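You operate a simulated robot arm through the tools that you are given. There is no shell and no other tool. Be economical: measure what you need, move in short steps, check, and stop when the job is done.

The job below is to be done with a simulated two-armed robot. You get a single attempt, and the scene is never put back.

JOB
Fetch the tally counter from the drawer and click it once for each fault on the slip.
Fine: hold it with one hand while the other clicks; leave it on the bench and shut the drawer.

Only the result counts: the job must be done as asked and must still hold three seconds after the hand-in. Knocking over, shifting, dropping, spilling or breaking anything else fails it.

ROBOT AND FRAMES
Two 7-joint arms with two-finger parallel grippers on one trunk, on a base that drives. Base frame: it is fixed to the floor where the robot stands at the start and does not move with it; the origin is under the middle of the robot, x ahead of it, y to its left, z up. Readings come in m, rad, newtons and seconds.
The left shoulder is at the start at [0.06, 0.189, 1.128], the right one opposite. With the tool pointing down near the work surface each hand reaches from about 0.1 to 0.62 m from the robot's upright axis, wherever it stands, measured 20 degrees to its own side. Places, roughly: black push button [0.7, 0.3, 0.8]; packing bench [0.8, 0.2, 0.9]; packing drawer [0.7, 0.2, 0.7]. Payload 3.43 kg a hand.
Tool frame (each hand has its own): the origin (TCP) lies between the finger pads and is the grasp point; the fingertips stand 0.03 m ahead of it; z points along the fingers, y is the line along which they close. Largest opening 0.094 m; finger width 0.028, thickness 0.01; the body of the gripper, 0.05 by 0.096 m, starts 0.055 m behind the TCP.
Orientation is that of the tool frame in the base frame, as a unit quaternion [w, x, y, z]. With the fingers straight down and closing along the base's y, the tool's x points along the base's -x, its y along +y and its z along -z.

CONTROLS
- The arms move only by the tool servo_tool. It takes "left_commands", "right_commands" or both (then of equal length, played together; a hand with none holds still); each is a list of rows, each a list of 3 entries, a list of its own where there are three numbers: the turn, a rotation vector about the tool's x, y, z in units of 8 degrees (1.0 is 8 degrees), then the shift along the tool's x, y, z in units of 20 mm (1.0 is 20 mm), then the closure in counts, from 0 (fully open) to 255 (shut). In form: [[[ax, ay, az], [dx, dy, dz], gripper], ...]. A call has 1 to 8 rows; each row shifts and turns the commanded pose from where the row before left it, along the tool's axes as they then stand. A call with a number of a shift or a turn outside -1 to 1 is refused whole. A row lasts 0.2 s, in which the tool goes at most 0.05 m and 0.15 rad; a call with a longer step from one row to the next is refused whole, and so is a gripper value outside its range. Where a pose cannot be reached the arm comes as near as it can. A force on the tool above 70 N (or 10 N above the force at the start of the call, whichever is more), or a blocked arm, ends the call early, and 0.2 s more pass. Each finger travels about 0.153 m/s and halts on what it meets, pressing with about 45 N; the grip force reading is that of the motor and also rises with nothing between the fingers. The clock runs only during rows and for 0.2 s after the last one: add rows that do not move to give the fingers time. The reply holds the time, the measured pose of the TCP, the force on the tool along the base axes, the opening and the grip force, in the units named above and with some noise, with the torque about the TCP (base axes, N m) and any sound that the robot's microphone picked up.
- Cameras (640 x 400 px; columns grow to the right, rows downward): "scene" is now at [0.0003, 0.0341, 1.6672]; the picture's right is [0.50, -0.86, 0.00], its down [-0.73, -0.42, -0.54] and it looks along [0.47, 0.27, -0.84] (base axes); focal length 279 px, centre (320, 200). "left" rides on the left gripper at [0.076, -0.014, -0.103] in its tool frame; the picture's right is [0.18, 0.98, 0.00], its down [-0.75, 0.14, -0.64] and it looks along [-0.63, 0.12, 0.77] (tool axes); focal length 243 px, centre (320, 200). "right" rides on the right gripper at [0.076, 0.014, -0.102] in its tool frame; the picture's right is [-0.18, 0.98, 0.00], its down [-0.75, -0.14, -0.64] and it looks along [-0.63, -0.12, 0.77] (tool axes); focal length 243 px, centre (320, 200). There is no depth. A picture from a camera that has moved, and an enlarged one, comes with that camera's place and axes in the base frame and with its lens.
- grab_frame(camera): a new picture of that camera. The clock stands still meanwhile.
- lift_body(by): slides the trunk up (or, below 0, down) by that many m; the arms and the scene camera ride with it, the base frame stays. It gives what a move gives, with no picture.
- drive_base(legs): drives the robot by 1 to 6 legs, each [ahead, left, turn to the left] in m, m and rad, along the robot's own axes; the way and the turn of a leg run together, so that a leg with both is an arc; at most 1.5 m and 3.142 rad a leg. The arms and the cameras ride along, it lands a little off, and it stops where it bumps. It gives what a move gives.
- head_to(pan, tilt): turns the head with the scene camera to pan (to the left, within 1.501 rad either way) and tilt (down, from -0.506 to 1.204), counted from straight ahead of the robot. It gives what a move gives.
- inspect(camera, box): a new picture of the part [left, top, right, bottom] of that camera's present view, enlarged. The clock stands still meanwhile.
- close_job(): hands the job in; it is judged then, once.

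Go step by step. Nothing tells you exact positions but the pictures and the camera data: compare them with the known pose of the tool, close in by small moves and look again before you grip or let go. The budget is 120 turns and 88 pictures, counting those below and the enlarged ones. Unless the task says otherwise, let go and move clear before handing in, and close with one line.

The tools are called after "Emit:" by a JSON object that holds its "method" and its "body". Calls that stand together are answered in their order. servo_tool: Moves the arms, as the interface text tells. Its arguments: {"type":"object","properties":{"left_commands":{"type":"array","items":{"type":"array"}},"right_commands":{"type":"array","items":{"type":"array"}}},"required":[]} The other tools are called the same way: lift_body (by) slides the trunk up or down; drive_base (legs) drives the base; head_to (pan, tilt) turns the head that bears the scene camera; grab_frame (camera) takes a picture; inspect (camera, box) takes an enlarged picture of a part of a camera's view; close_job () hands the job in.

At the start:

```text
t: 0.0
left_tcp_pos: [0.3353, 0.3332, 1.0973]
left_tool_rot: [0.0, 0.0, 1.0, 0.0]
left_ft_force: [-0.7, -0.2, -0.8]
left_ft_torque: [0.01, 0.02, -0.03]
left_finger_gap: 0.0941
left_gripper_force: 0.0
right_tcp_pos: [0.3495, -0.0057, 1.0998]
right_tool_rot: [0.001, 0.0, 1.0, 0.0]
right_ft_force: [0.4, -0.2, 0.4]
right_ft_torque: [-0.02, 0.0, -0.02]
right_finger_gap: 0.0942
right_gripper_force: 0.0
trunk travel left (down, up): [-0.8, 0.19]
robot x, y, heading: [0.0011, 0.0005, 0.002]
head pan, tilt: [0.529, 1.0]
```

scene: 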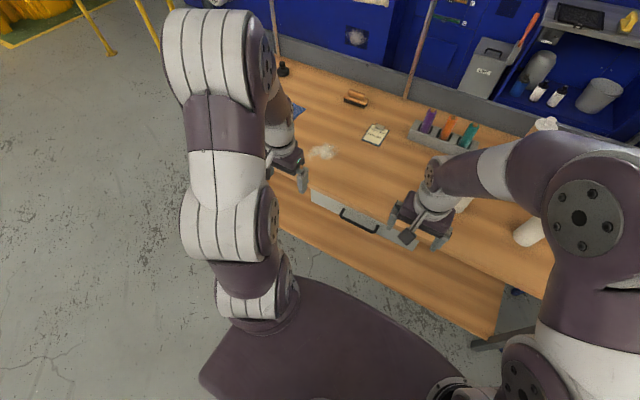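
right: 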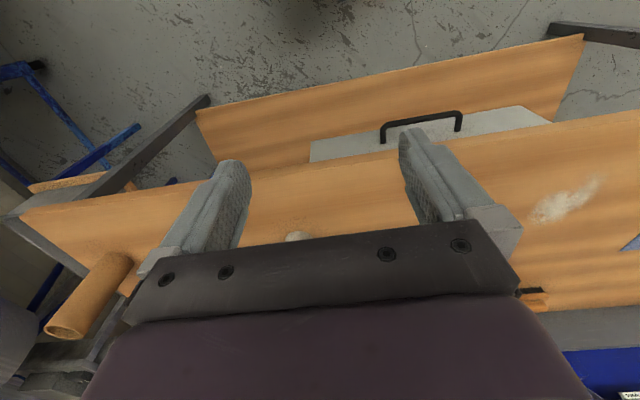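
left: 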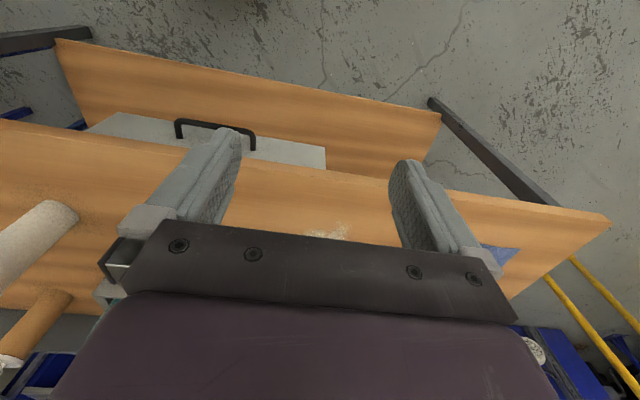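

I see the bench with a closed drawer and handle in front and a paper slip on top. I'll look closer at the slip, the drawer and the push button.

Emit:
{"method": "inspect", "body": {"camera": "scene", "box": [340, 80, 500, 180]}}

Emit:
{"method": "inspect", "body": {"camera": "scene", "box": [240, 140, 480, 290]}}

```text
4.00 times, centred on (420, 130) of scene
camera zoom: at [0.0003, 0.0341, 1.6672], right [0.5, -0.86, 0.0], down [-0.73, -0.42, -0.54], along [0.47, 0.27, -0.84], focal length 1115 px, centre (-80, 480)
```

zoom: 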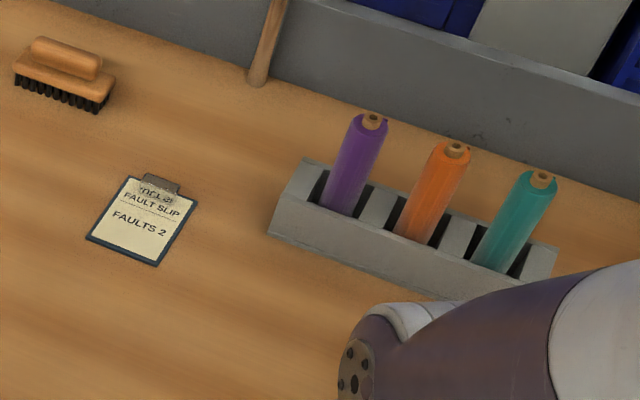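

```text
2.67 times, centred on (360, 215) of scene
camera zoom: at [0.0003, 0.0341, 1.6672], right [0.5, -0.86, 0.0], down [-0.73, -0.42, -0.54], along [0.47, 0.27, -0.84], focal length 743 px, centre (213, 160)
```

zoom: 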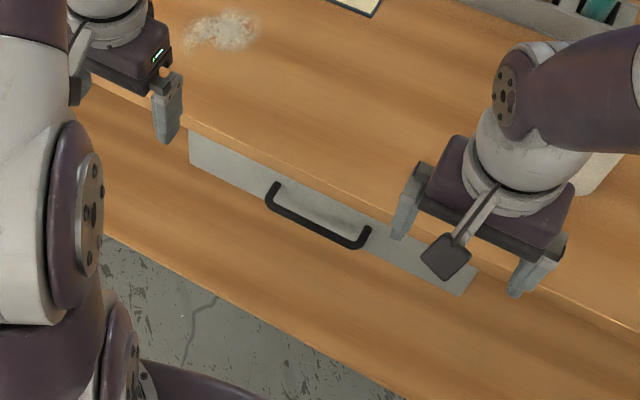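

The slip says FAULTS 2. I'll back off for a frontal look at the drawer and find the push button.

Emit:
{"method": "drive_base", "body": {"legs": [[-0.5, 0, 0]]}}

Emit:
{"method": "lift_body", "body": {"by": -0.4}}

Emit:
{"method": "head_to", "body": {"pan": 0.2, "tilt": 0.45}}

Emit:
{"method": "grab_frame", "body": {"camera": "scene"}}

```text
t: 2.9
left_tcp_pos: [-0.159, 0.3327, 1.0975]
left_tool_rot: [0.0, 0.006, 1.0, 0.0]
left_ft_force: [0.3, -1.5, -0.2]
left_ft_torque: [-0.04, 0.01, 0.05]
left_finger_gap: 0.094
left_gripper_force: 0.0
right_tcp_pos: [-0.1502, -0.008, 1.1012]
right_tool_rot: [0.0, 0.006, 1.0, -0.001]
right_ft_force: [0.3, -0.2, 0.9]
right_ft_torque: [0.0, -0.05, -0.02]
right_finger_gap: 0.0939
right_gripper_force: 0.0
trunk travel left (down, up): [-0.8, 0.19]
robot x, y, heading: [-0.4958, 0.0035, -0.015]
head pan, tilt: [0.529, 1.0]
```

```text
t: 6.8
left_tcp_pos: [-0.1604, 0.3324, 0.697]
left_tool_rot: [0.0, 0.005, 1.0, 0.001]
left_ft_force: [0.2, -0.2, 0.3]
left_ft_torque: [0.02, 0.02, 0.0]
left_finger_gap: 0.0939
left_gripper_force: 0.0
right_tcp_pos: [-0.1502, -0.0084, 0.701]
right_tool_rot: [0.0, 0.006, 1.0, 0.0]
right_ft_force: [0.2, 0.9, 1.0]
right_ft_torque: [0.01, -0.04, -0.03]
right_finger_gap: 0.0938
right_gripper_force: 0.1
trunk travel left (down, up): [-0.4, 0.59]
robot x, y, heading: [-0.5011, -0.0007, -0.012]
head pan, tilt: [0.529, 1.0]
```

```text
t: 7.7
left_tcp_pos: [-0.1602, 0.333, 0.6968]
left_tool_rot: [0.001, 0.007, 1.0, -0.001]
left_ft_force: [0.3, 1.0, -0.3]
left_ft_torque: [0.0, 0.0, -0.01]
left_finger_gap: 0.094
left_gripper_force: 0.0
right_tcp_pos: [-0.1502, -0.009, 0.7007]
right_tool_rot: [0.0, 0.006, 1.0, 0.0]
right_ft_force: [0.4, -0.3, 0.8]
right_ft_torque: [-0.01, 0.02, 0.05]
right_finger_gap: 0.0941
right_gripper_force: 0.1
trunk travel left (down, up): [-0.4, 0.59]
robot x, y, heading: [-0.4974, 0.0068, -0.014]
head pan, tilt: [0.201, 0.45]
```

```text
82 pictures are left
camera scene: at [-0.4688, 0.02, 1.3127], right [0.19, -0.98, 0.0], down [-0.43, -0.08, -0.9], along [0.88, 0.17, -0.44], focal length 279 px, centre (320, 200)
```

scene: 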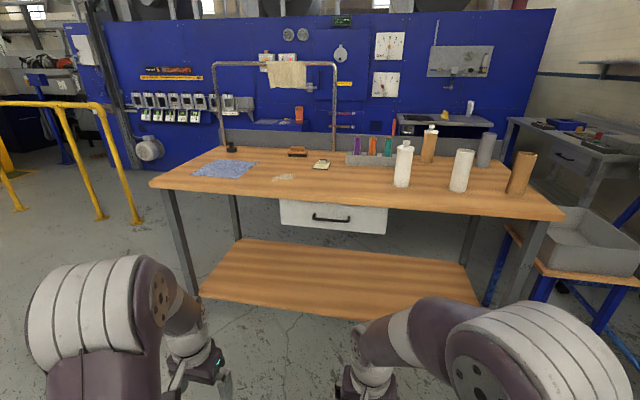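

Emit:
{"method": "inspect", "body": {"camera": "scene", "box": [200, 130, 440, 280]}}

Emit:
{"method": "inspect", "body": {"camera": "scene", "box": [190, 130, 350, 230]}}

```text
2.67 times, centred on (320, 205) of scene
camera zoom: at [-0.4688, 0.02, 1.3127], right [0.19, -0.98, 0.0], down [-0.43, -0.08, -0.9], along [0.88, 0.17, -0.44], focal length 743 px, centre (320, 187)
```

zoom: 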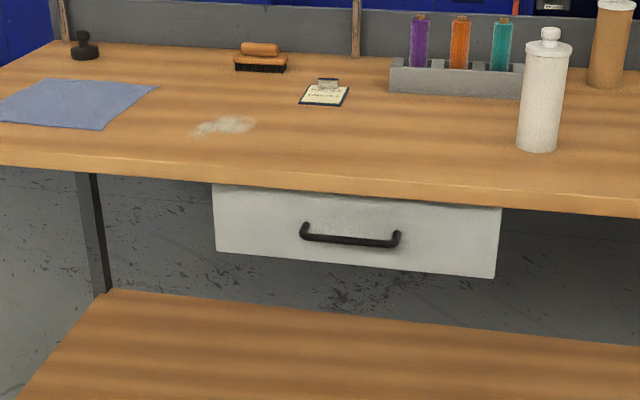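

```text
4.00 times, centred on (270, 180) of scene
camera zoom: at [-0.4688, 0.02, 1.3127], right [0.19, -0.98, 0.0], down [-0.43, -0.08, -0.9], along [0.88, 0.17, -0.44], focal length 1115 px, centre (520, 280)
```

zoom: 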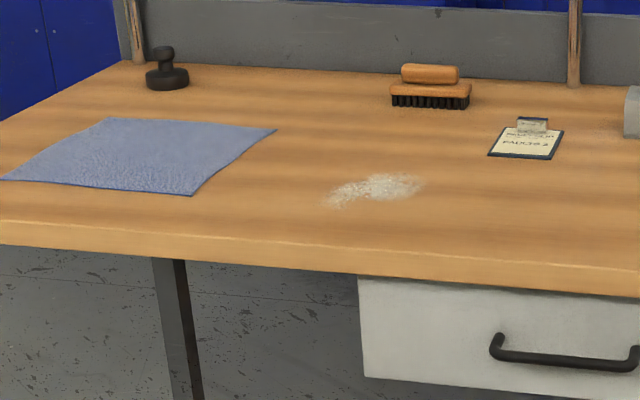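

The only black object besides the stamp is the handle, so the "push button" is probably the counter's own button inside the drawer. The handle sits near (0.50, 0.157, 0.747). I'll turn the right hand to point forward with the fingers closing vertically.

Emit:
{"method": "lift_body", "body": {"by": 0.2}}

Emit:
{"method": "servo_tool", "body": {"right_commands": [[[0.577, -0.577, -0.577], [0, 0, 0], 0], [[0.577, -0.577, -0.577], [0, 0, 0], 0], [[0.577, -0.577, -0.577], [0, 0, 0], 0], [[0.577, -0.577, -0.577], [0, 0, 0], 0], [[0.577, -0.577, -0.577], [0, 0, 0], 0], [[0.577, -0.577, -0.577], [0, 0, 0], 0], [[0.577, -0.577, -0.577], [0, 0, 0], 0], [[0.577, -0.577, -0.577], [0, 0, 0], 0]]}}

Emit:
{"method": "servo_tool", "body": {"right_commands": [[[0.577, -0.577, -0.577], [0, 0, 0], 0], [[0.577, -0.577, -0.577], [0, 0, 0], 0], [[0.577, -0.577, -0.577], [0, 0, 0], 0], [[0.577, -0.577, -0.577], [0, 0, 0], 0], [[0.577, -0.577, -0.577], [0, 0, 0], 0], [[0.577, -0.577, -0.577], [0, 0, 0], 0], [[0.577, -0.577, -0.577], [0, 0, 0], 0]]}}

Emit:
{"method": "grab_frame", "body": {"camera": "scene"}}

```text
t: 9.9
left_tcp_pos: [-0.1606, 0.3326, 0.8968]
left_tool_rot: [0.0, 0.006, 1.0, 0.0]
left_ft_force: [-0.4, 0.1, -0.3]
left_ft_torque: [-0.01, 0.01, 0.0]
left_finger_gap: 0.0939
left_gripper_force: 0.0
right_tcp_pos: [-0.1506, -0.0075, 0.9008]
right_tool_rot: [0.0, 0.006, 1.0, 0.0]
right_ft_force: [-0.2, -0.5, -0.3]
right_ft_torque: [-0.02, -0.01, 0.04]
right_finger_gap: 0.0943
right_gripper_force: 0.0
trunk travel left (down, up): [-0.6, 0.39]
robot x, y, heading: [-0.4959, 0.0032, -0.013]
head pan, tilt: [0.201, 0.45]
```

```text
t: 11.7
left_tcp_pos: [-0.1605, 0.3319, 0.8966]
left_tool_rot: [0.0, 0.006, 1.0, 0.0]
left_ft_force: [0.5, -0.3, -0.4]
left_ft_torque: [-0.01, 0.01, -0.03]
left_finger_gap: 0.0938
left_gripper_force: 0.0
right_tcp_pos: [-0.1486, -0.0067, 0.9017]
right_tool_rot: [0.305, -0.301, 0.849, -0.309]
right_ft_force: [-0.8, 0.1, 0.6]
right_ft_torque: [0.03, 0.0, 0.02]
right_finger_gap: 0.0937
right_gripper_force: 0.0
trunk travel left (down, up): [-0.6, 0.39]
robot x, y, heading: [-0.5004, 0.0024, -0.015]
head pan, tilt: [0.201, 0.45]
```

```text
t: 13.3
left_tcp_pos: [-0.1607, 0.3331, 0.8967]
left_tool_rot: [0.0, 0.006, 1.0, 0.0]
left_ft_force: [0.1, -0.1, 0.4]
left_ft_torque: [-0.02, 0.0, 0.02]
left_finger_gap: 0.0939
left_gripper_force: 0.0
right_tcp_pos: [-0.1079, -0.0314, 0.8489]
right_tool_rot: [0.377, -0.409, 0.753, -0.351]
right_ft_force: [-0.6, 0.7, 0.4]
right_ft_torque: [-0.01, 0.02, -0.01]
right_finger_gap: 0.094
right_gripper_force: 0.0
right hand out of reach, approached as far as the arm can: row 1, 2, 3, 4, 5, 6, 7
trunk travel left (down, up): [-0.6, 0.39]
robot x, y, heading: [-0.4988, 0.0022, -0.011]
head pan, tilt: [0.201, 0.45]
```

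```text
79 pictures are left
camera scene: at [-0.4686, 0.0192, 1.5128], right [0.19, -0.98, 0.0], down [-0.43, -0.08, -0.9], along [0.88, 0.17, -0.44], focal length 279 px, centre (320, 200)
```

scene: 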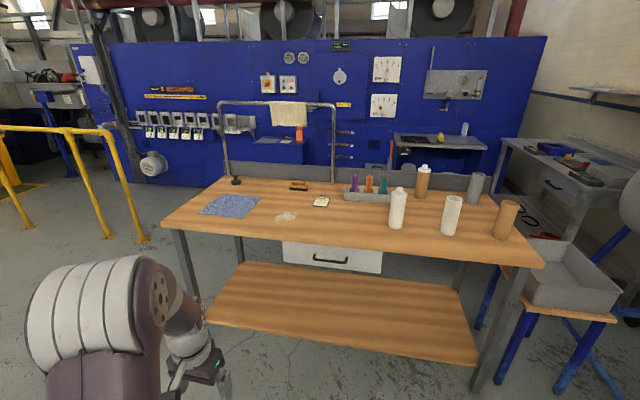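

The hand runs into a limit this close in, so I'll shift it forward and see if the orientation becomes reachable.

Emit:
{"method": "servo_tool", "body": {"right_commands": [[[0, 0, 0], [0, 0, 1], 0], [[0, 0, 0], [0, 0, 1], 0], [[0, 0, 0], [0, 0, 1], 0], [[0, 0, 0], [0, 0, 1], 0], [[0, 0, 0], [0, 0, 1], 0], [[0, 0, 0], [0, 0, 1], 0], [[0, 0, 0], [0, 0, 1], 0], [[0, 0, 0], [0, 0, 1], 0]]}}

```text
t: 15.1
left_tcp_pos: [-0.1603, 0.3324, 0.8974]
left_tool_rot: [0.0, 0.006, 1.0, 0.0]
left_ft_force: [-0.1, -0.1, 0.4]
left_ft_torque: [0.02, -0.02, -0.01]
left_finger_gap: 0.094
left_gripper_force: 0.1
right_tcp_pos: [0.0327, -0.0686, 0.7782]
right_tool_rot: [0.382, -0.402, 0.748, -0.365]
right_ft_force: [0.1, 1.2, -0.8]
right_ft_torque: [-0.03, -0.01, 0.04]
right_finger_gap: 0.0937
right_gripper_force: 0.0
right hand out of reach, approached as far as the arm can: row 1
trunk travel left (down, up): [-0.6, 0.39]
robot x, y, heading: [-0.5006, 0.0061, -0.012]
head pan, tilt: [0.201, 0.45]
```

Emit:
{"method": "servo_tool", "body": {"right_commands": [[[0.589, -0.481, -0.531], [0, 0, 0], 0], [[0.589, -0.481, -0.531], [0, 0, 0], 0], [[0.589, -0.481, -0.531], [0, 0, 0], 0], [[0.589, -0.481, -0.531], [0, 0, 0], 0], [[0.589, -0.481, -0.531], [0, 0, 0], 0]]}}

```text
t: 16.3
left_tcp_pos: [-0.1607, 0.3324, 0.8966]
left_tool_rot: [0.0, 0.006, 1.0, -0.001]
left_ft_force: [0.4, 0.0, -0.7]
left_ft_torque: [0.0, -0.02, -0.02]
left_finger_gap: 0.0941
left_gripper_force: 0.0
right_tcp_pos: [0.1214, -0.056, 0.7923]
right_tool_rot: [-0.498, 0.504, -0.501, 0.496]
right_ft_force: [0.8, 0.3, -1.0]
right_ft_torque: [-0.04, -0.01, -0.02]
right_finger_gap: 0.0939
right_gripper_force: 0.0
right hand out of reach, approached as far as the arm can: row 2, 3, 4, 5
trunk travel left (down, up): [-0.6, 0.39]
robot x, y, heading: [-0.4957, 0.0014, -0.011]
head pan, tilt: [0.201, 0.45]
```

The orientation is right: the hand now points forward. I'll bring it to the handle by base and trunk.

Emit:
{"method": "lift_body", "body": {"by": -0.045}}

Emit:
{"method": "drive_base", "body": {"legs": [[0, 0.21, 0.012], [0.27, 0, 0]]}}

Emit:
{"method": "grab_frame", "body": {"camera": "scene"}}

Emit:
{"method": "grab_frame", "body": {"camera": "right"}}

```text
t: 17.2
left_tcp_pos: [-0.1603, 0.3332, 0.8524]
left_tool_rot: [-0.001, 0.007, 1.0, 0.0]
left_ft_force: [-0.4, -0.4, -0.3]
left_ft_torque: [0.01, 0.0, 0.03]
left_finger_gap: 0.094
left_gripper_force: 0.1
right_tcp_pos: [0.1207, -0.056, 0.7482]
right_tool_rot: [-0.498, 0.504, -0.5, 0.497]
right_ft_force: [-0.5, 0.3, 0.5]
right_ft_torque: [0.03, 0.01, 0.0]
right_finger_gap: 0.094
right_gripper_force: 0.0
trunk travel left (down, up): [-0.555, 0.435]
robot x, y, heading: [-0.5007, -0.0003, -0.01]
head pan, tilt: [0.201, 0.45]
```

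```text
t: 20.3
left_tcp_pos: [0.1101, 0.5409, 0.851]
left_tool_rot: [-0.001, 0.001, 1.0, 0.0]
left_ft_force: [0.0, -0.9, -0.4]
left_ft_torque: [-0.02, 0.06, 0.0]
left_finger_gap: 0.0939
left_gripper_force: 0.0
right_tcp_pos: [0.3958, 0.1558, 0.7471]
right_tool_rot: [-0.5, 0.507, -0.499, 0.494]
right_ft_force: [-0.4, -0.5, 0.0]
right_ft_torque: [-0.02, -0.02, -0.01]
right_finger_gap: 0.094
right_gripper_force: 0.0
trunk travel left (down, up): [-0.555, 0.435]
robot x, y, heading: [-0.2266, 0.2063, -0.001]
head pan, tilt: [0.201, 0.45]
```

```text
78 pictures are left
camera scene: at [-0.1942, 0.2251, 1.4677], right [0.2, -0.98, 0.0], down [-0.43, -0.09, -0.9], along [0.88, 0.18, -0.44], focal length 279 px, centre (320, 200)
```

scene: 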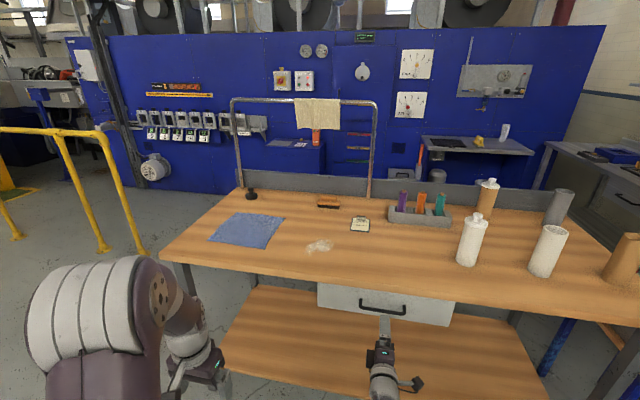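

```text
77 pictures are left
camera right: at [0.2936, 0.0783, 0.7327], right [-0.02, 0.18, -0.98], down [-0.65, 0.74, 0.15], along [0.76, 0.64, 0.11], focal length 243 px, centre (320, 200)
```

right: 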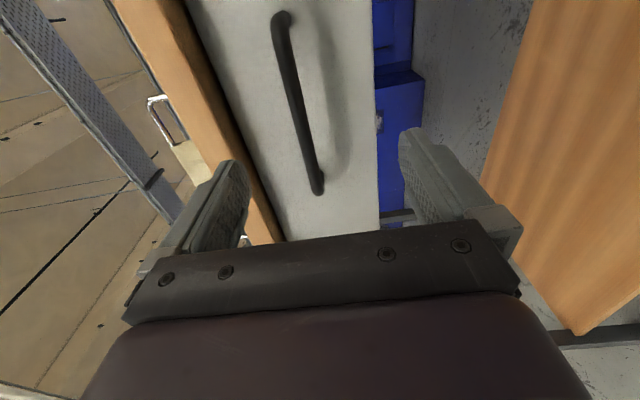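

The handle bar reads z≈0.76, y 0.09–0.24. I'll raise 12 mm and advance toward it.

Emit:
{"method": "servo_tool", "body": {"right_commands": [[[0, 0, 0], [0, -0.6, 0.8], 0], [[0, 0, 0], [0, 0, 0.9], 0], [[0, 0, 0], [0, 0, 0.9], 0], [[0, 0, 0], [0, 0, 0.9], 0]]}}

Emit:
{"method": "grab_frame", "body": {"camera": "right"}}

Emit:
{"method": "inspect", "body": {"camera": "scene", "box": [310, 270, 470, 370]}}

```text
t: 21.3
left_tcp_pos: [0.1104, 0.5419, 0.8527]
left_tool_rot: [0.0, 0.001, 1.0, 0.001]
left_ft_force: [0.4, -0.1, -0.7]
left_ft_torque: [0.02, -0.01, -0.03]
left_finger_gap: 0.0938
left_gripper_force: 0.0
right_tcp_pos: [0.4656, 0.1564, 0.7568]
right_tool_rot: [-0.5, 0.507, -0.499, 0.494]
right_ft_force: [-0.5, 0.2, 0.0]
right_ft_torque: [-0.02, -0.01, 0.02]
right_finger_gap: 0.0939
right_gripper_force: 0.0
trunk travel left (down, up): [-0.555, 0.435]
robot x, y, heading: [-0.2257, 0.208, -0.005]
head pan, tilt: [0.201, 0.45]
```

```text
76 pictures are left
camera right: at [0.3647, 0.0785, 0.7439], right [-0.02, 0.18, -0.98], down [-0.65, 0.74, 0.15], along [0.76, 0.64, 0.11], focal length 243 px, centre (320, 200)
```

right: 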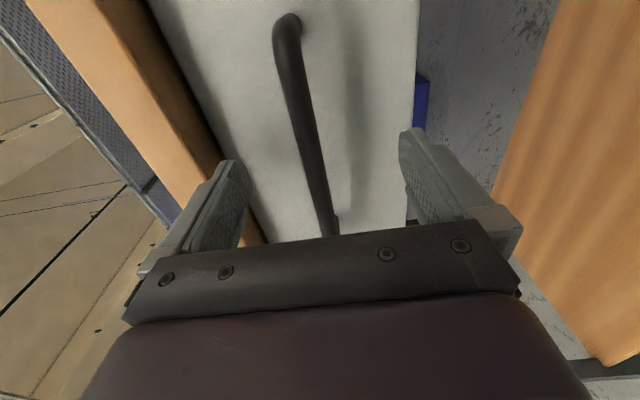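

```text
4.00 times, centred on (390, 320) of scene
camera zoom: at [-0.195, 0.2251, 1.4677], right [0.2, -0.98, 0.0], down [-0.43, -0.09, -0.9], along [0.88, 0.18, -0.44], focal length 1115 px, centre (40, -280)
```

zoom: 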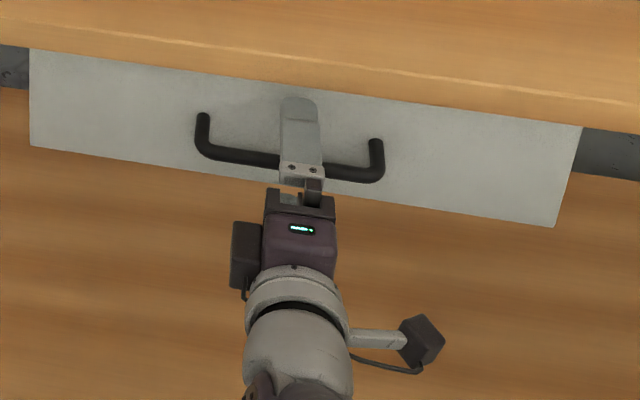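

Emit:
{"method": "servo_tool", "body": {"right_commands": [[[0, 0, 0], [0, 0, 0.6], 0], [[0, 0, 0], [0, 0, 0.6], 0], [[0, 0, 0], [0, 0, 0], 120], [[0, 0, 0], [0, 0, 0], 255], [[0, 0, 0], [0, 0, 0], 255], [[0, 0, 0], [0, 0, 0], 255]]}}

Emit:
{"method": "inspect", "body": {"camera": "scene", "box": [310, 270, 470, 370]}}

```text
t: 22.7
left_tcp_pos: [0.1042, 0.5413, 0.8544]
left_tool_rot: [0.002, 0.001, 1.0, -0.001]
left_ft_force: [0.1, 0.8, 0.3]
left_ft_torque: [-0.02, 0.01, 0.01]
left_finger_gap: 0.0939
left_gripper_force: 0.1
right_tcp_pos: [0.4855, 0.1573, 0.7597]
right_tool_rot: [-0.501, 0.508, -0.498, 0.494]
right_ft_force: [-48.9, 2.4, 0.8]
right_ft_torque: [0.44, -0.14, -0.47]
right_finger_gap: 0.0163
right_gripper_force: 45.4
trunk travel left (down, up): [-0.555, 0.435]
robot x, y, heading: [-0.2242, 0.2077, 0.0]
head pan, tilt: [0.201, 0.45]
```

```text
4.00 times, centred on (390, 320) of scene
camera zoom: at [-0.2033, 0.2253, 1.4678], right [0.2, -0.98, 0.0], down [-0.42, -0.09, -0.9], along [0.88, 0.18, -0.43], focal length 1115 px, centre (40, -280)
```

zoom: 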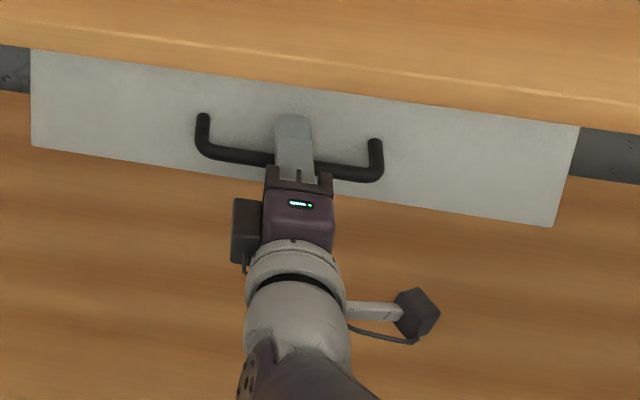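

The bar is gripped (gap 16 mm). Now I pull by driving back.

Emit:
{"method": "drive_base", "body": {"legs": [[-0.25, 0, 0]]}}

Emit:
{"method": "head_to", "body": {"pan": 0.0, "tilt": 0.75}}

Emit:
{"method": "grab_frame", "body": {"camera": "scene"}}

```text
t: 24.6
left_tcp_pos: [-0.1455, 0.5408, 0.8528]
left_tool_rot: [0.0, -0.001, 1.0, 0.001]
left_ft_force: [-0.1, 0.3, 0.2]
left_ft_torque: [0.0, -0.04, 0.0]
left_finger_gap: 0.0943
left_gripper_force: 0.0
right_tcp_pos: [0.2388, 0.1576, 0.76]
right_tool_rot: [-0.502, 0.506, -0.499, 0.493]
right_ft_force: [1.0, -18.8, 6.2]
right_ft_torque: [-0.12, -0.18, -0.75]
right_finger_gap: 0.0164
right_gripper_force: 44.9
trunk travel left (down, up): [-0.555, 0.435]
robot x, y, heading: [-0.4771, 0.2067, 0.005]
head pan, tilt: [0.201, 0.45]
```

```text
t: 25.4
left_tcp_pos: [-0.1441, 0.5414, 0.8533]
left_tool_rot: [0.0, -0.002, 1.0, 0.0]
left_ft_force: [0.0, -0.2, 0.2]
left_ft_torque: [-0.02, 0.01, 0.01]
left_finger_gap: 0.0938
left_gripper_force: 0.0
right_tcp_pos: [0.2388, 0.1572, 0.7593]
right_tool_rot: [-0.502, 0.506, -0.498, 0.494]
right_ft_force: [1.5, -8.1, 4.8]
right_ft_torque: [-0.04, -0.03, -1.05]
right_finger_gap: 0.0163
right_gripper_force: 44.7
trunk travel left (down, up): [-0.555, 0.435]
robot x, y, heading: [-0.474, 0.208, 0.006]
head pan, tilt: [0.0, 0.75]
```

```text
73 pictures are left
camera scene: at [-0.4555, 0.2054, 1.4414], right [0.0, -1.0, 0.0], down [-0.68, 0.0, -0.73], along [0.73, 0.0, -0.68], focal length 279 px, centre (320, 200)
```

scene: 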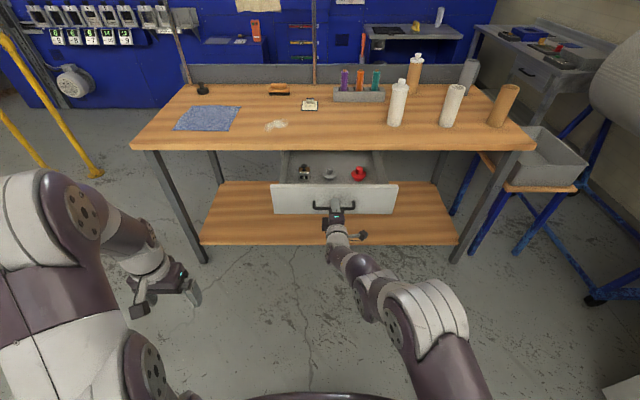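

Emit:
{"method": "inspect", "body": {"camera": "scene", "box": [264, 140, 408, 230]}}

Emit:
{"method": "inspect", "body": {"camera": "scene", "box": [288, 155, 352, 195]}}

```text
4.44 times, centred on (336, 185) of scene
camera zoom: at [-0.4555, 0.2054, 1.4414], right [0.0, -1.0, 0.0], down [-0.68, 0.0, -0.73], along [0.73, 0.0, -0.68], focal length 1239 px, centre (249, 267)
```

zoom: 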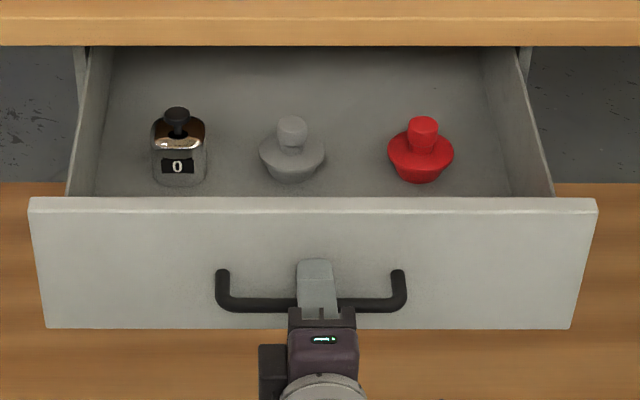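

```text
10.00 times, centred on (320, 175) of scene
camera zoom: at [-0.4555, 0.2054, 1.4414], right [0.0, -1.0, 0.0], down [-0.68, 0.0, -0.73], along [0.73, 0.0, -0.68], focal length 2788 px, centre (320, 450)
```

zoom: 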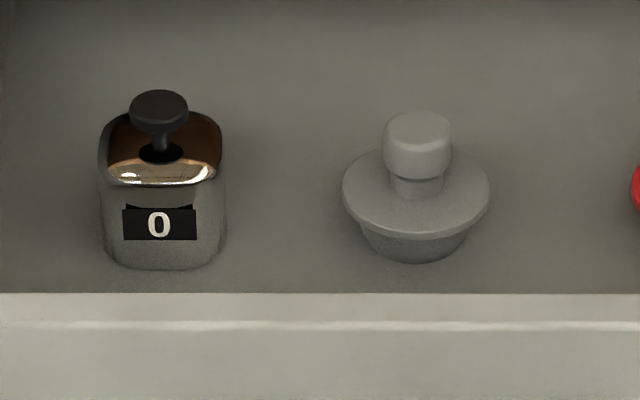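

The counter (reading 0, black button on top) is in the drawer's left part, near x≈0.46, y≈0.27. I'll pull a bit more so the hand gets clear of the bench edge, then release and back off.

Emit:
{"method": "drive_base", "body": {"legs": [[-0.1, 0, 0]]}}

Emit:
{"method": "grab_frame", "body": {"camera": "scene"}}

```text
t: 26.5
left_tcp_pos: [-0.2434, 0.5424, 0.8514]
left_tool_rot: [-0.001, 0.0, 1.0, 0.0]
left_ft_force: [-0.7, 0.0, 0.6]
left_ft_torque: [0.02, 0.01, 0.03]
left_finger_gap: 0.094
left_gripper_force: 0.1
right_tcp_pos: [0.1389, 0.1576, 0.7602]
right_tool_rot: [-0.502, 0.507, -0.497, 0.494]
right_ft_force: [27.6, 3.3, 13.1]
right_ft_torque: [0.14, -0.32, 0.1]
right_finger_gap: 0.0117
right_gripper_force: 45.5
trunk travel left (down, up): [-0.555, 0.435]
robot x, y, heading: [-0.5833, 0.2113, 0.003]
head pan, tilt: [0.0, 0.75]
```

```text
70 pictures are left
camera scene: at [-0.5543, 0.2067, 1.4414], right [0.0, -1.0, 0.0], down [-0.68, 0.0, -0.73], along [0.73, 0.0, -0.68], focal length 279 px, centre (320, 200)
```

scene: 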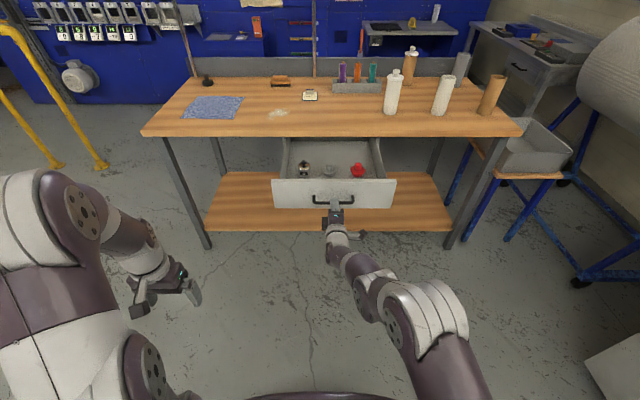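

The drawer has hit its stop. I'll release and back away.

Emit:
{"method": "servo_tool", "body": {"right_commands": [[[0, 0, 0], [0, 0, 0], 0], [[0, 0, 0], [0, 0, 0], 0], [[0, 0, 0], [0, 0, 0], 0], [[0, 0, 0], [0, 0, 0], 0]]}}

Emit:
{"method": "drive_base", "body": {"legs": [[-0.12, 0, 0]]}}

Emit:
{"method": "inspect", "body": {"camera": "scene", "box": [264, 120, 408, 210]}}

```text
t: 27.5
left_tcp_pos: [-0.2458, 0.5421, 0.8509]
left_tool_rot: [0.0, 0.0, 1.0, 0.0]
left_ft_force: [0.1, 0.0, 0.1]
left_ft_torque: [-0.01, 0.0, 0.03]
left_finger_gap: 0.0941
left_gripper_force: 0.1
right_tcp_pos: [0.1371, 0.1598, 0.761]
right_tool_rot: [-0.503, 0.505, -0.497, 0.495]
right_ft_force: [-0.6, 0.0, 0.0]
right_ft_torque: [-0.02, -0.04, 0.0]
right_finger_gap: 0.0941
right_gripper_force: 0.1
trunk travel left (down, up): [-0.555, 0.435]
robot x, y, heading: [-0.5805, 0.211, 0.0]
head pan, tilt: [0.0, 0.75]
```

```text
t: 28.8
left_tcp_pos: [-0.3669, 0.5424, 0.8525]
left_tool_rot: [0.002, 0.0, 1.0, 0.0]
left_ft_force: [0.1, -0.9, 0.0]
left_ft_torque: [0.01, -0.01, 0.01]
left_finger_gap: 0.0941
left_gripper_force: 0.1
right_tcp_pos: [0.0141, 0.1572, 0.7632]
right_tool_rot: [-0.503, 0.505, -0.497, 0.495]
right_ft_force: [-0.6, -0.5, 0.2]
right_ft_torque: [0.01, -0.01, -0.03]
right_finger_gap: 0.0939
right_gripper_force: 0.3
trunk travel left (down, up): [-0.555, 0.435]
robot x, y, heading: [-0.7014, 0.2051, 0.005]
head pan, tilt: [0.0, 0.75]
```

```text
4.44 times, centred on (336, 165) of scene
camera zoom: at [-0.6792, 0.2061, 1.4413], right [0.0, -1.0, 0.0], down [-0.68, 0.0, -0.73], along [0.73, 0.0, -0.68], focal length 1239 px, centre (249, 356)
```

zoom: 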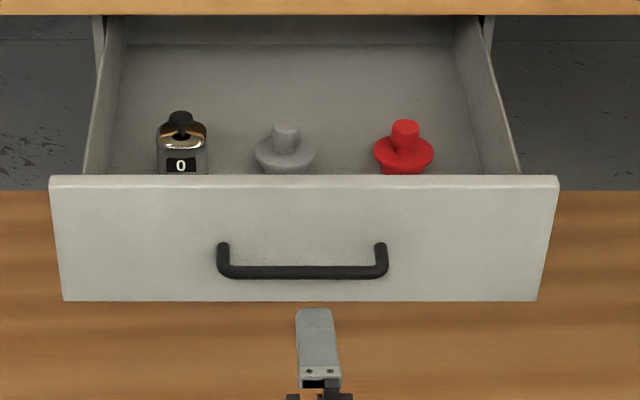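

Drawer is fully open. I'll raise the trunk and turn the right hand back down.

Emit:
{"method": "lift_body", "body": {"by": 0.245}}

Emit:
{"method": "servo_tool", "body": {"right_commands": [[[-0.577, 0.577, 0.577], [0, 0, 0], 0], [[-0.577, 0.577, 0.577], [0, 0, 0], 0], [[-0.577, 0.577, 0.577], [0, 0, 0], 0], [[-0.577, 0.577, 0.577], [0, 0, 0], 0], [[-0.577, 0.577, 0.577], [0, 0, 0], 0], [[-0.577, 0.577, 0.577], [0, 0, 0], 0], [[-0.577, 0.577, 0.577], [0, 0, 0], 0], [[-0.577, 0.577, 0.577], [0, 0, 0], 0]]}}

Emit:
{"method": "servo_tool", "body": {"right_commands": [[[-0.577, 0.577, 0.577], [0, 0, 0], 0], [[-0.577, 0.577, 0.577], [0, 0, 0], 0], [[-0.577, 0.577, 0.577], [0, 0, 0], 0], [[-0.577, 0.577, 0.577], [0, 0, 0], 0], [[-0.577, 0.577, 0.577], [0, 0, 0], 0], [[-0.577, 0.577, 0.577], [0, 0, 0], 0], [[-0.577, 0.577, 0.577], [0, 0, 0], 0]]}}

```text
t: 31.3
left_tcp_pos: [-0.3665, 0.541, 1.0967]
left_tool_rot: [0.0, 0.0, 1.0, 0.0]
left_ft_force: [0.0, -0.3, 0.7]
left_ft_torque: [-0.01, 0.02, -0.02]
left_finger_gap: 0.0938
left_gripper_force: 0.0
right_tcp_pos: [0.0179, 0.1569, 1.0064]
right_tool_rot: [-0.502, 0.505, -0.498, 0.495]
right_ft_force: [0.3, 0.1, 0.7]
right_ft_torque: [-0.02, 0.0, 0.03]
right_finger_gap: 0.094
right_gripper_force: 0.1
trunk travel left (down, up): [-0.8, 0.19]
robot x, y, heading: [-0.6989, 0.2048, -0.002]
head pan, tilt: [0.0, 0.75]
```

```text
t: 33.1
left_tcp_pos: [-0.3652, 0.5406, 1.0962]
left_tool_rot: [-0.001, 0.0, 1.0, -0.001]
left_ft_force: [0.1, 0.9, -0.2]
left_ft_torque: [-0.01, -0.02, -0.01]
left_finger_gap: 0.0941
left_gripper_force: 0.1
right_tcp_pos: [0.017, 0.1571, 1.0071]
right_tool_rot: [0.271, -0.278, 0.882, -0.268]
right_ft_force: [0.7, 0.3, -0.7]
right_ft_torque: [0.02, -0.01, -0.01]
right_finger_gap: 0.0939
right_gripper_force: 0.0
trunk travel left (down, up): [-0.8, 0.19]
robot x, y, heading: [-0.6978, 0.206, -0.006]
head pan, tilt: [0.0, 0.75]
```

```text
t: 34.7
left_tcp_pos: [-0.3664, 0.5398, 1.0963]
left_tool_rot: [0.0, -0.001, 1.0, -0.001]
left_ft_force: [0.4, 0.0, 1.0]
left_ft_torque: [0.01, 0.03, 0.03]
left_finger_gap: 0.094
left_gripper_force: 0.1
right_tcp_pos: [-0.0792, 0.1297, 0.9903]
right_tool_rot: [0.036, -0.047, 0.997, -0.039]
right_ft_force: [0.2, 0.9, 0.5]
right_ft_torque: [-0.02, 0.0, -0.03]
right_finger_gap: 0.0941
right_gripper_force: 0.1
right hand out of reach, approached as far as the arm can: row 2, 3, 4, 5, 6
trunk travel left (down, up): [-0.8, 0.19]
robot x, y, heading: [-0.7021, 0.2076, -0.003]
head pan, tilt: [0.0, 0.75]
```

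Emit:
{"method": "servo_tool", "body": {"right_commands": [[[-0.14, 0.13, 0.17], [1, -0.5, -0.6], 0], [[-0.14, 0.13, 0.17], [1, -0.5, -0.6], 0], [[-0.14, 0.13, 0.17], [1, -0.5, -0.6], 0], [[-0.14, 0.13, 0.17], [1, -0.5, -0.6], 0], [[0, 0, 0], [1, -0.5, -0.6], 0], [[0, 0, 0], [1, -0.5, -0.6], 0], [[0, 0, 0], [1, -0.5, -0.6], 0], [[0, 0, 0], [1, -0.5, -0.6], 0]]}}

Emit:
{"method": "servo_tool", "body": {"right_commands": [[[0, 0, 0], [1, 0, 0], 0], [[0, 0, 0], [1, 0, 0], 0], [[0, 0, 0], [1, 0, 0], 0], [[0, 0, 0], [1, 0, 0], 0], [[0, 0, 0], [1, 0, 0], 0]]}}

Emit:
{"method": "drive_base", "body": {"legs": [[0, -0.15, 0], [0.35, 0, 0]]}}

Emit:
{"method": "grab_frame", "body": {"camera": "scene"}}

```text
t: 36.5
left_tcp_pos: [-0.3671, 0.5411, 1.0992]
left_tool_rot: [0.0, 0.0, 1.0, -0.001]
left_ft_force: [0.2, 0.7, -0.1]
left_ft_torque: [0.03, -0.04, -0.04]
left_finger_gap: 0.0943
left_gripper_force: 0.1
right_tcp_pos: [-0.2442, 0.045, 1.0857]
right_tool_rot: [0.002, -0.001, 1.0, -0.001]
right_ft_force: [-0.2, -0.2, -0.8]
right_ft_torque: [-0.01, 0.01, -0.04]
right_finger_gap: 0.0939
right_gripper_force: 0.0
trunk travel left (down, up): [-0.8, 0.19]
robot x, y, heading: [-0.7037, 0.2054, 0.002]
head pan, tilt: [0.0, 0.75]
```

```text
t: 37.7
left_tcp_pos: [-0.3674, 0.5414, 1.0973]
left_tool_rot: [0.0, -0.001, 1.0, -0.001]
left_ft_force: [-0.7, -0.7, 0.3]
left_ft_torque: [-0.01, -0.01, -0.02]
left_finger_gap: 0.094
left_gripper_force: 0.0
right_tcp_pos: [-0.3393, 0.0472, 1.0851]
right_tool_rot: [0.001, -0.001, 1.0, 0.0]
right_ft_force: [-0.5, -0.1, -0.1]
right_ft_torque: [0.01, -0.04, 0.0]
right_finger_gap: 0.0943
right_gripper_force: 0.1
trunk travel left (down, up): [-0.8, 0.19]
robot x, y, heading: [-0.7025, 0.2055, -0.001]
head pan, tilt: [0.0, 0.75]
```

```text
t: 40.9
left_tcp_pos: [-0.0223, 0.3982, 1.0983]
left_tool_rot: [0.0, -0.005, 1.0, 0.0]
left_ft_force: [0.2, -0.7, 0.0]
left_ft_torque: [0.01, -0.01, 0.03]
left_finger_gap: 0.0937
left_gripper_force: 0.0
right_tcp_pos: [0.0075, -0.0966, 1.0845]
right_tool_rot: [0.002, -0.006, 1.0, -0.001]
right_ft_force: [-0.1, -0.2, -0.3]
right_ft_torque: [0.02, 0.0, -0.01]
right_finger_gap: 0.0936
right_gripper_force: 0.1
trunk travel left (down, up): [-0.8, 0.19]
robot x, y, heading: [-0.3547, 0.058, 0.01]
head pan, tilt: [0.0, 0.75]
```

```text
68 pictures are left
camera scene: at [-0.3307, 0.0596, 1.6863], right [0.01, -1.0, 0.0], down [-0.68, -0.01, -0.73], along [0.73, 0.01, -0.68], focal length 279 px, centre (320, 200)
```

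scene: 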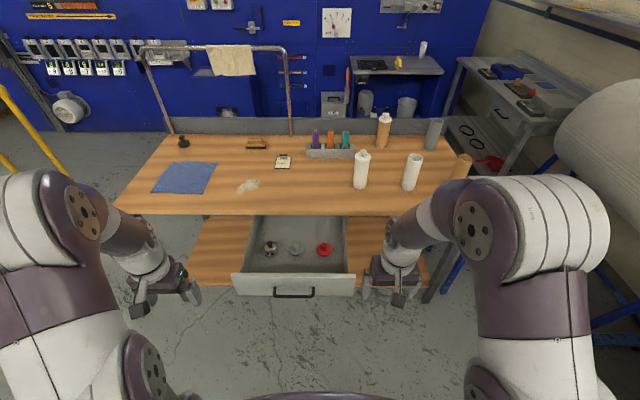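

Emit:
{"method": "drive_base", "body": {"legs": [[0.18, 0, -0.01]]}}

Emit:
{"method": "servo_tool", "body": {"left_commands": [[[0, 0, 0], [-1, -0.7, 0], 0], [[0, 0, 0], [-1, -0.7, 0], 0], [[0, 0, 0], [-1, -0.7, 0], 0], [[0, 0, 0], [-1, -0.7, 0.4], 0], [[0, 0, 0], [-1, -0.7, 0.4], 0], [[0, 0, 0], [-1, -0.7, 0.4], 0], [[0, 0, 0], [-1, -0.7, 0.4], 0], [[0, 0, 0], [-1, -0.7, 0.4], 0]]}}

Emit:
{"method": "grab_frame", "body": {"camera": "left"}}

Emit:
{"method": "grab_frame", "body": {"camera": "scene"}}

```text
t: 42.5
left_tcp_pos: [0.1651, 0.3988, 1.0965]
left_tool_rot: [0.0, -0.002, 1.0, 0.001]
left_ft_force: [-0.8, 0.8, -0.3]
left_ft_torque: [-0.01, 0.02, -0.01]
left_finger_gap: 0.0941
left_gripper_force: 0.1
right_tcp_pos: [0.1911, -0.0969, 1.086]
right_tool_rot: [0.003, -0.003, 1.0, -0.001]
right_ft_force: [-0.5, -0.1, -1.1]
right_ft_torque: [-0.01, -0.01, 0.0]
right_finger_gap: 0.0942
right_gripper_force: 0.1
trunk travel left (down, up): [-0.8, 0.19]
robot x, y, heading: [-0.169, 0.0595, 0.006]
head pan, tilt: [0.0, 0.75]
```

```text
t: 44.2
left_tcp_pos: [0.3252, 0.2847, 1.054]
left_tool_rot: [-0.001, -0.003, 1.0, 0.001]
left_ft_force: [0.0, -0.6, 0.1]
left_ft_torque: [-0.02, 0.02, -0.03]
left_finger_gap: 0.0941
left_gripper_force: 0.0
right_tcp_pos: [0.1934, -0.0976, 1.0849]
right_tool_rot: [0.001, -0.002, 1.0, 0.0]
right_ft_force: [-0.4, 0.3, -0.1]
right_ft_torque: [-0.03, -0.01, -0.03]
right_finger_gap: 0.0939
right_gripper_force: 0.1
trunk travel left (down, up): [-0.8, 0.19]
robot x, y, heading: [-0.1672, 0.0585, 0.002]
head pan, tilt: [0.0, 0.75]
```

```text
67 pictures are left
camera left: at [0.2506, 0.2724, 1.1566], right [-0.19, 0.98, 0.0], down [0.75, 0.14, 0.64], along [0.63, 0.12, -0.77], focal length 243 px, centre (320, 200)
```

left: 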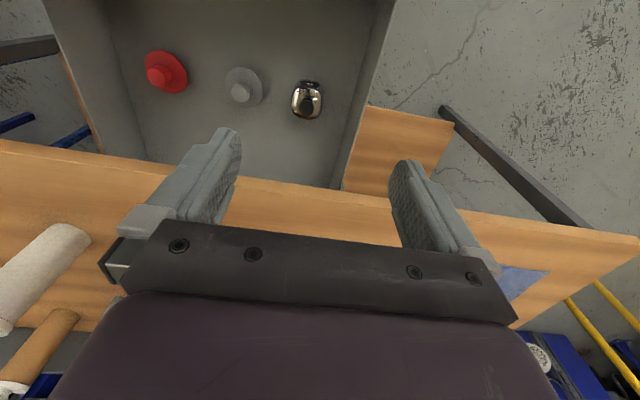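

```text
66 pictures are left
camera scene: at [-0.1436, 0.0605, 1.6863], right [0.0, -1.0, 0.0], down [-0.68, 0.0, -0.73], along [0.73, 0.0, -0.68], focal length 279 px, centre (320, 200)
```

scene: 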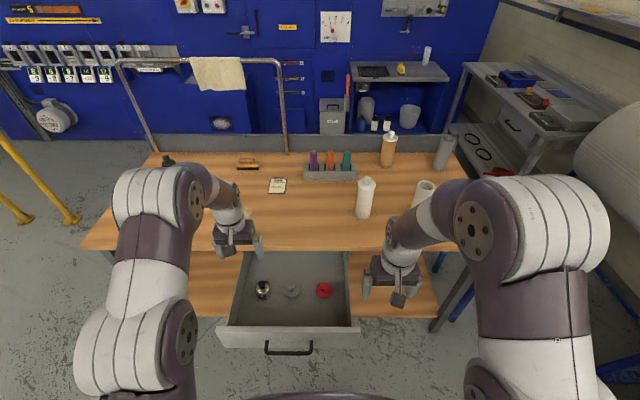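

The counter sits near (0.382, 0.276), with its top at about z 0.78. I'll centre the left hand over it, go down part way and look again.

Emit:
{"method": "servo_tool", "body": {"left_commands": [[[0, 0, 0], [-0.36, -0.05, 0.9], 0], [[0, 0, 0], [-0.36, -0.05, 0.9], 0], [[0, 0, 0], [-0.36, -0.05, 0.9], 0], [[0, 0, 0], [-0.36, -0.05, 0.9], 0], [[0, 0, 0], [-0.36, -0.05, 0.9], 0], [[0, 0, 0], [-0.36, -0.05, 0.9], 0], [[0, 0, 0], [-0.36, -0.05, 0.9], 0], [[0, 0, 0], [-0.36, -0.05, 0.9], 0]]}}

Emit:
{"method": "grab_frame", "body": {"camera": "left"}}

Emit:
{"method": "inspect", "body": {"camera": "scene", "box": [200, 200, 392, 320]}}

```text
t: 46.0
left_tcp_pos: [0.3831, 0.2791, 0.9132]
left_tool_rot: [-0.001, -0.004, 1.0, 0.0]
left_ft_force: [-0.2, -0.1, -0.6]
left_ft_torque: [0.0, 0.01, -0.03]
left_finger_gap: 0.094
left_gripper_force: 0.1
right_tcp_pos: [0.1928, -0.0962, 1.086]
right_tool_rot: [0.001, -0.003, 1.0, -0.001]
right_ft_force: [-0.1, -0.2, 0.8]
right_ft_torque: [0.03, 0.01, -0.01]
right_finger_gap: 0.0939
right_gripper_force: 0.1
trunk travel left (down, up): [-0.8, 0.19]
robot x, y, heading: [-0.1647, 0.0625, 0.009]
head pan, tilt: [0.0, 0.75]
```

```text
65 pictures are left
camera left: at [0.3072, 0.2667, 1.0156], right [-0.19, 0.98, 0.0], down [0.75, 0.14, 0.64], along [0.63, 0.12, -0.77], focal length 243 px, centre (320, 200)
```

left: 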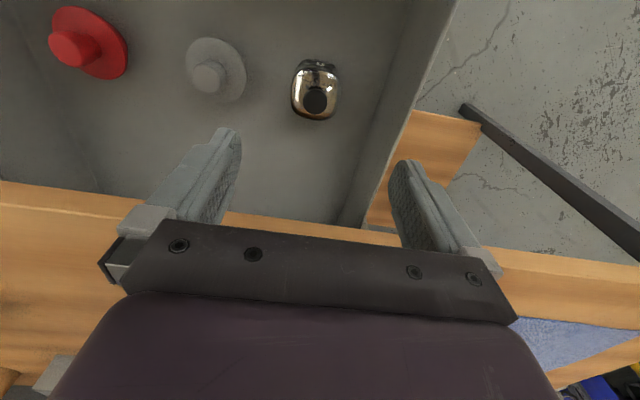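

```text
3.33 times, centred on (296, 260) of scene
camera zoom: at [-0.1443, 0.0611, 1.6863], right [0.0, -1.0, 0.0], down [-0.68, 0.0, -0.73], along [0.73, 0.0, -0.68], focal length 929 px, centre (400, 0)
```

zoom: 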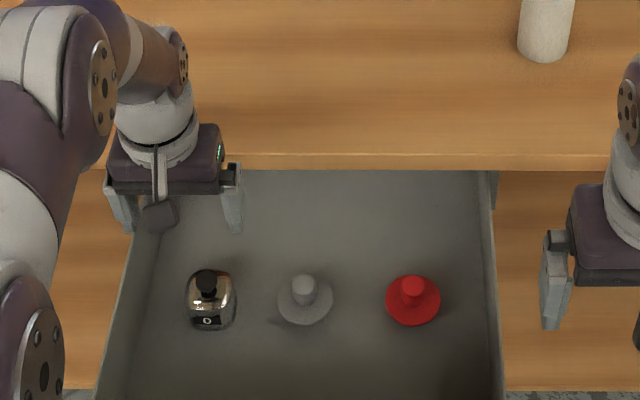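

Emit:
{"method": "servo_tool", "body": {"left_commands": [[[0, 0, 0], [0, -0.04, 0.95], 0], [[0, 0, 0], [0, -0.04, 0.95], 0], [[0, 0, 0], [0, -0.04, 0.95], 0], [[0, 0, 0], [0, -0.04, 0.95], 0], [[0, 0, 0], [0, -0.04, 0.95], 0], [[0, 0, 0], [0, -0.04, 0.95], 0]]}}

Emit:
{"method": "grab_frame", "body": {"camera": "left"}}

Emit:
{"method": "inspect", "body": {"camera": "scene", "box": [200, 200, 392, 320]}}

```text
t: 47.5
left_tcp_pos: [0.3823, 0.2717, 0.8002]
left_tool_rot: [0.0, -0.002, 1.0, 0.0]
left_ft_force: [0.4, 0.4, -1.0]
left_ft_torque: [0.01, 0.0, 0.01]
left_finger_gap: 0.0942
left_gripper_force: 0.1
right_tcp_pos: [0.1932, -0.0966, 1.0859]
right_tool_rot: [0.001, -0.002, 1.0, -0.001]
right_ft_force: [-0.5, 0.9, 0.6]
right_ft_torque: [-0.02, -0.02, -0.02]
right_finger_gap: 0.0942
right_gripper_force: 0.0
trunk travel left (down, up): [-0.8, 0.19]
robot x, y, heading: [-0.1693, 0.0601, 0.006]
head pan, tilt: [0.0, 0.75]
```

```text
63 pictures are left
camera left: at [0.3075, 0.2581, 0.9024], right [-0.19, 0.98, 0.0], down [0.75, 0.14, 0.64], along [0.63, 0.12, -0.77], focal length 243 px, centre (320, 200)
```

left: 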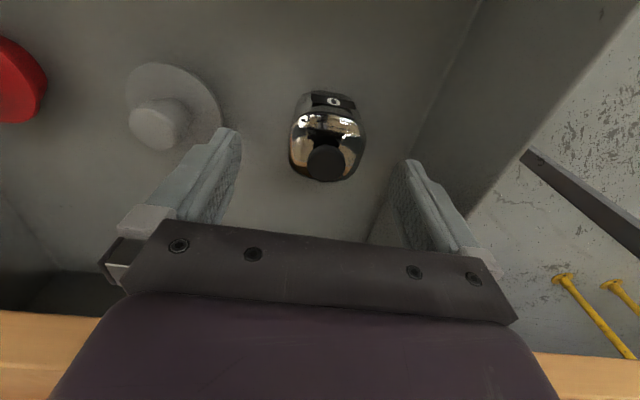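

```text
3.33 times, centred on (296, 260) of scene
camera zoom: at [-0.1446, 0.0612, 1.6863], right [0.0, -1.0, 0.0], down [-0.68, 0.0, -0.73], along [0.73, 0.0, -0.68], focal length 929 px, centre (400, 0)
```

zoom: 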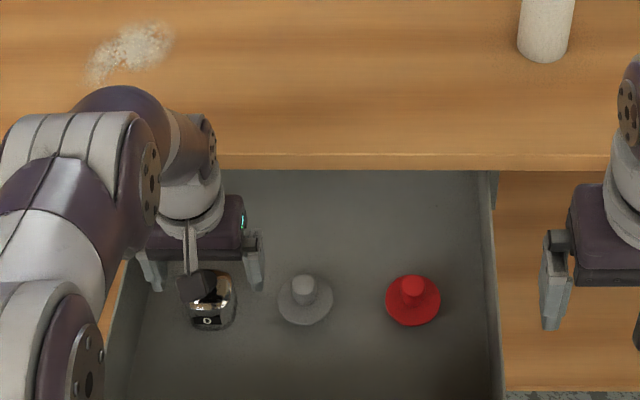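

Emit:
{"method": "servo_tool", "body": {"left_commands": [[[0, 0, 0], [0.03, 0.05, 0.75], 0], [[0, 0, 0], [0.03, 0.05, 0.75], 0], [[0, 0, 0], [0, 0, 0.75], 0]]}}

Emit:
{"method": "grab_frame", "body": {"camera": "left"}}

```text
t: 48.2
left_tcp_pos: [0.3833, 0.2763, 0.7552]
left_tool_rot: [0.0, -0.002, 1.0, 0.0]
left_ft_force: [0.6, -0.1, -0.4]
left_ft_torque: [0.01, -0.02, -0.03]
left_finger_gap: 0.0939
left_gripper_force: 0.0
right_tcp_pos: [0.1932, -0.0961, 1.0855]
right_tool_rot: [0.001, -0.003, 1.0, -0.002]
right_ft_force: [0.1, 0.5, -0.1]
right_ft_torque: [0.01, 0.0, -0.04]
right_finger_gap: 0.0939
right_gripper_force: 0.0
trunk travel left (down, up): [-0.8, 0.19]
robot x, y, heading: [-0.1695, 0.0668, 0.008]
head pan, tilt: [0.0, 0.75]
```

```text
61 pictures are left
camera left: at [0.3068, 0.2618, 0.8572], right [-0.19, 0.98, 0.0], down [0.75, 0.14, 0.64], along [0.63, 0.12, -0.77], focal length 243 px, centre (320, 200)
```

left: 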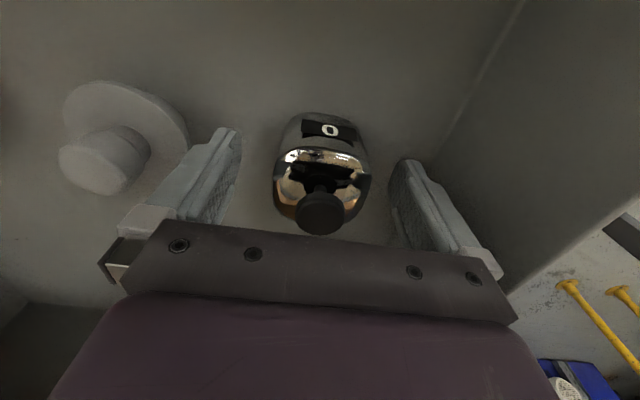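

The counter is between the fingers. Closing.

Emit:
{"method": "servo_tool", "body": {"left_commands": [[[0, 0, 0], [0, 0, 0], 80], [[0, 0, 0], [0, 0, 0], 160], [[0, 0, 0], [0, 0, 0], 255], [[0, 0, 0], [0, 0, 0], 255], [[0, 0, 0], [0, 0, -0.5], 255], [[0, 0, 0], [0, 0, -0.5], 255]]}}

Emit:
{"method": "grab_frame", "body": {"camera": "left"}}

```text
t: 49.6
left_tcp_pos: [0.3824, 0.2761, 0.7747]
left_tool_rot: [0.0, -0.003, 1.0, 0.0]
left_ft_force: [-0.1, -0.3, -1.3]
left_ft_torque: [0.0, 0.03, -0.01]
left_finger_gap: 0.0533
left_gripper_force: 44.7
right_tcp_pos: [0.193, -0.0976, 1.0857]
right_tool_rot: [0.002, -0.002, 1.0, -0.001]
right_ft_force: [-0.4, 0.7, 0.0]
right_ft_torque: [-0.01, 0.0, 0.0]
right_finger_gap: 0.0943
right_gripper_force: 0.1
trunk travel left (down, up): [-0.8, 0.19]
robot x, y, heading: [-0.1665, 0.0626, 0.005]
head pan, tilt: [0.0, 0.75]
```

```text
60 pictures are left
camera left: at [0.3059, 0.2628, 0.8772], right [-0.19, 0.98, 0.0], down [0.75, 0.14, 0.64], along [0.63, 0.12, -0.77], focal length 243 px, centre (320, 200)
```

left: 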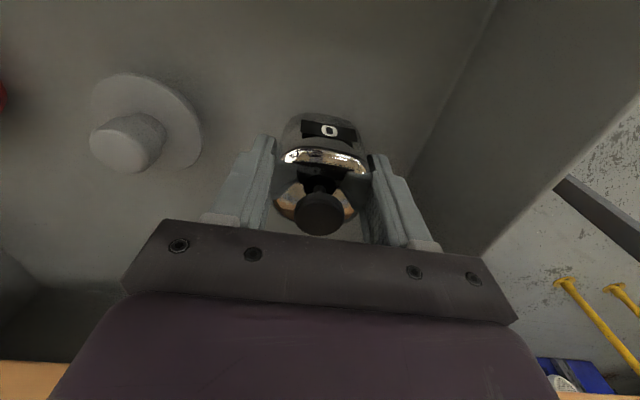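

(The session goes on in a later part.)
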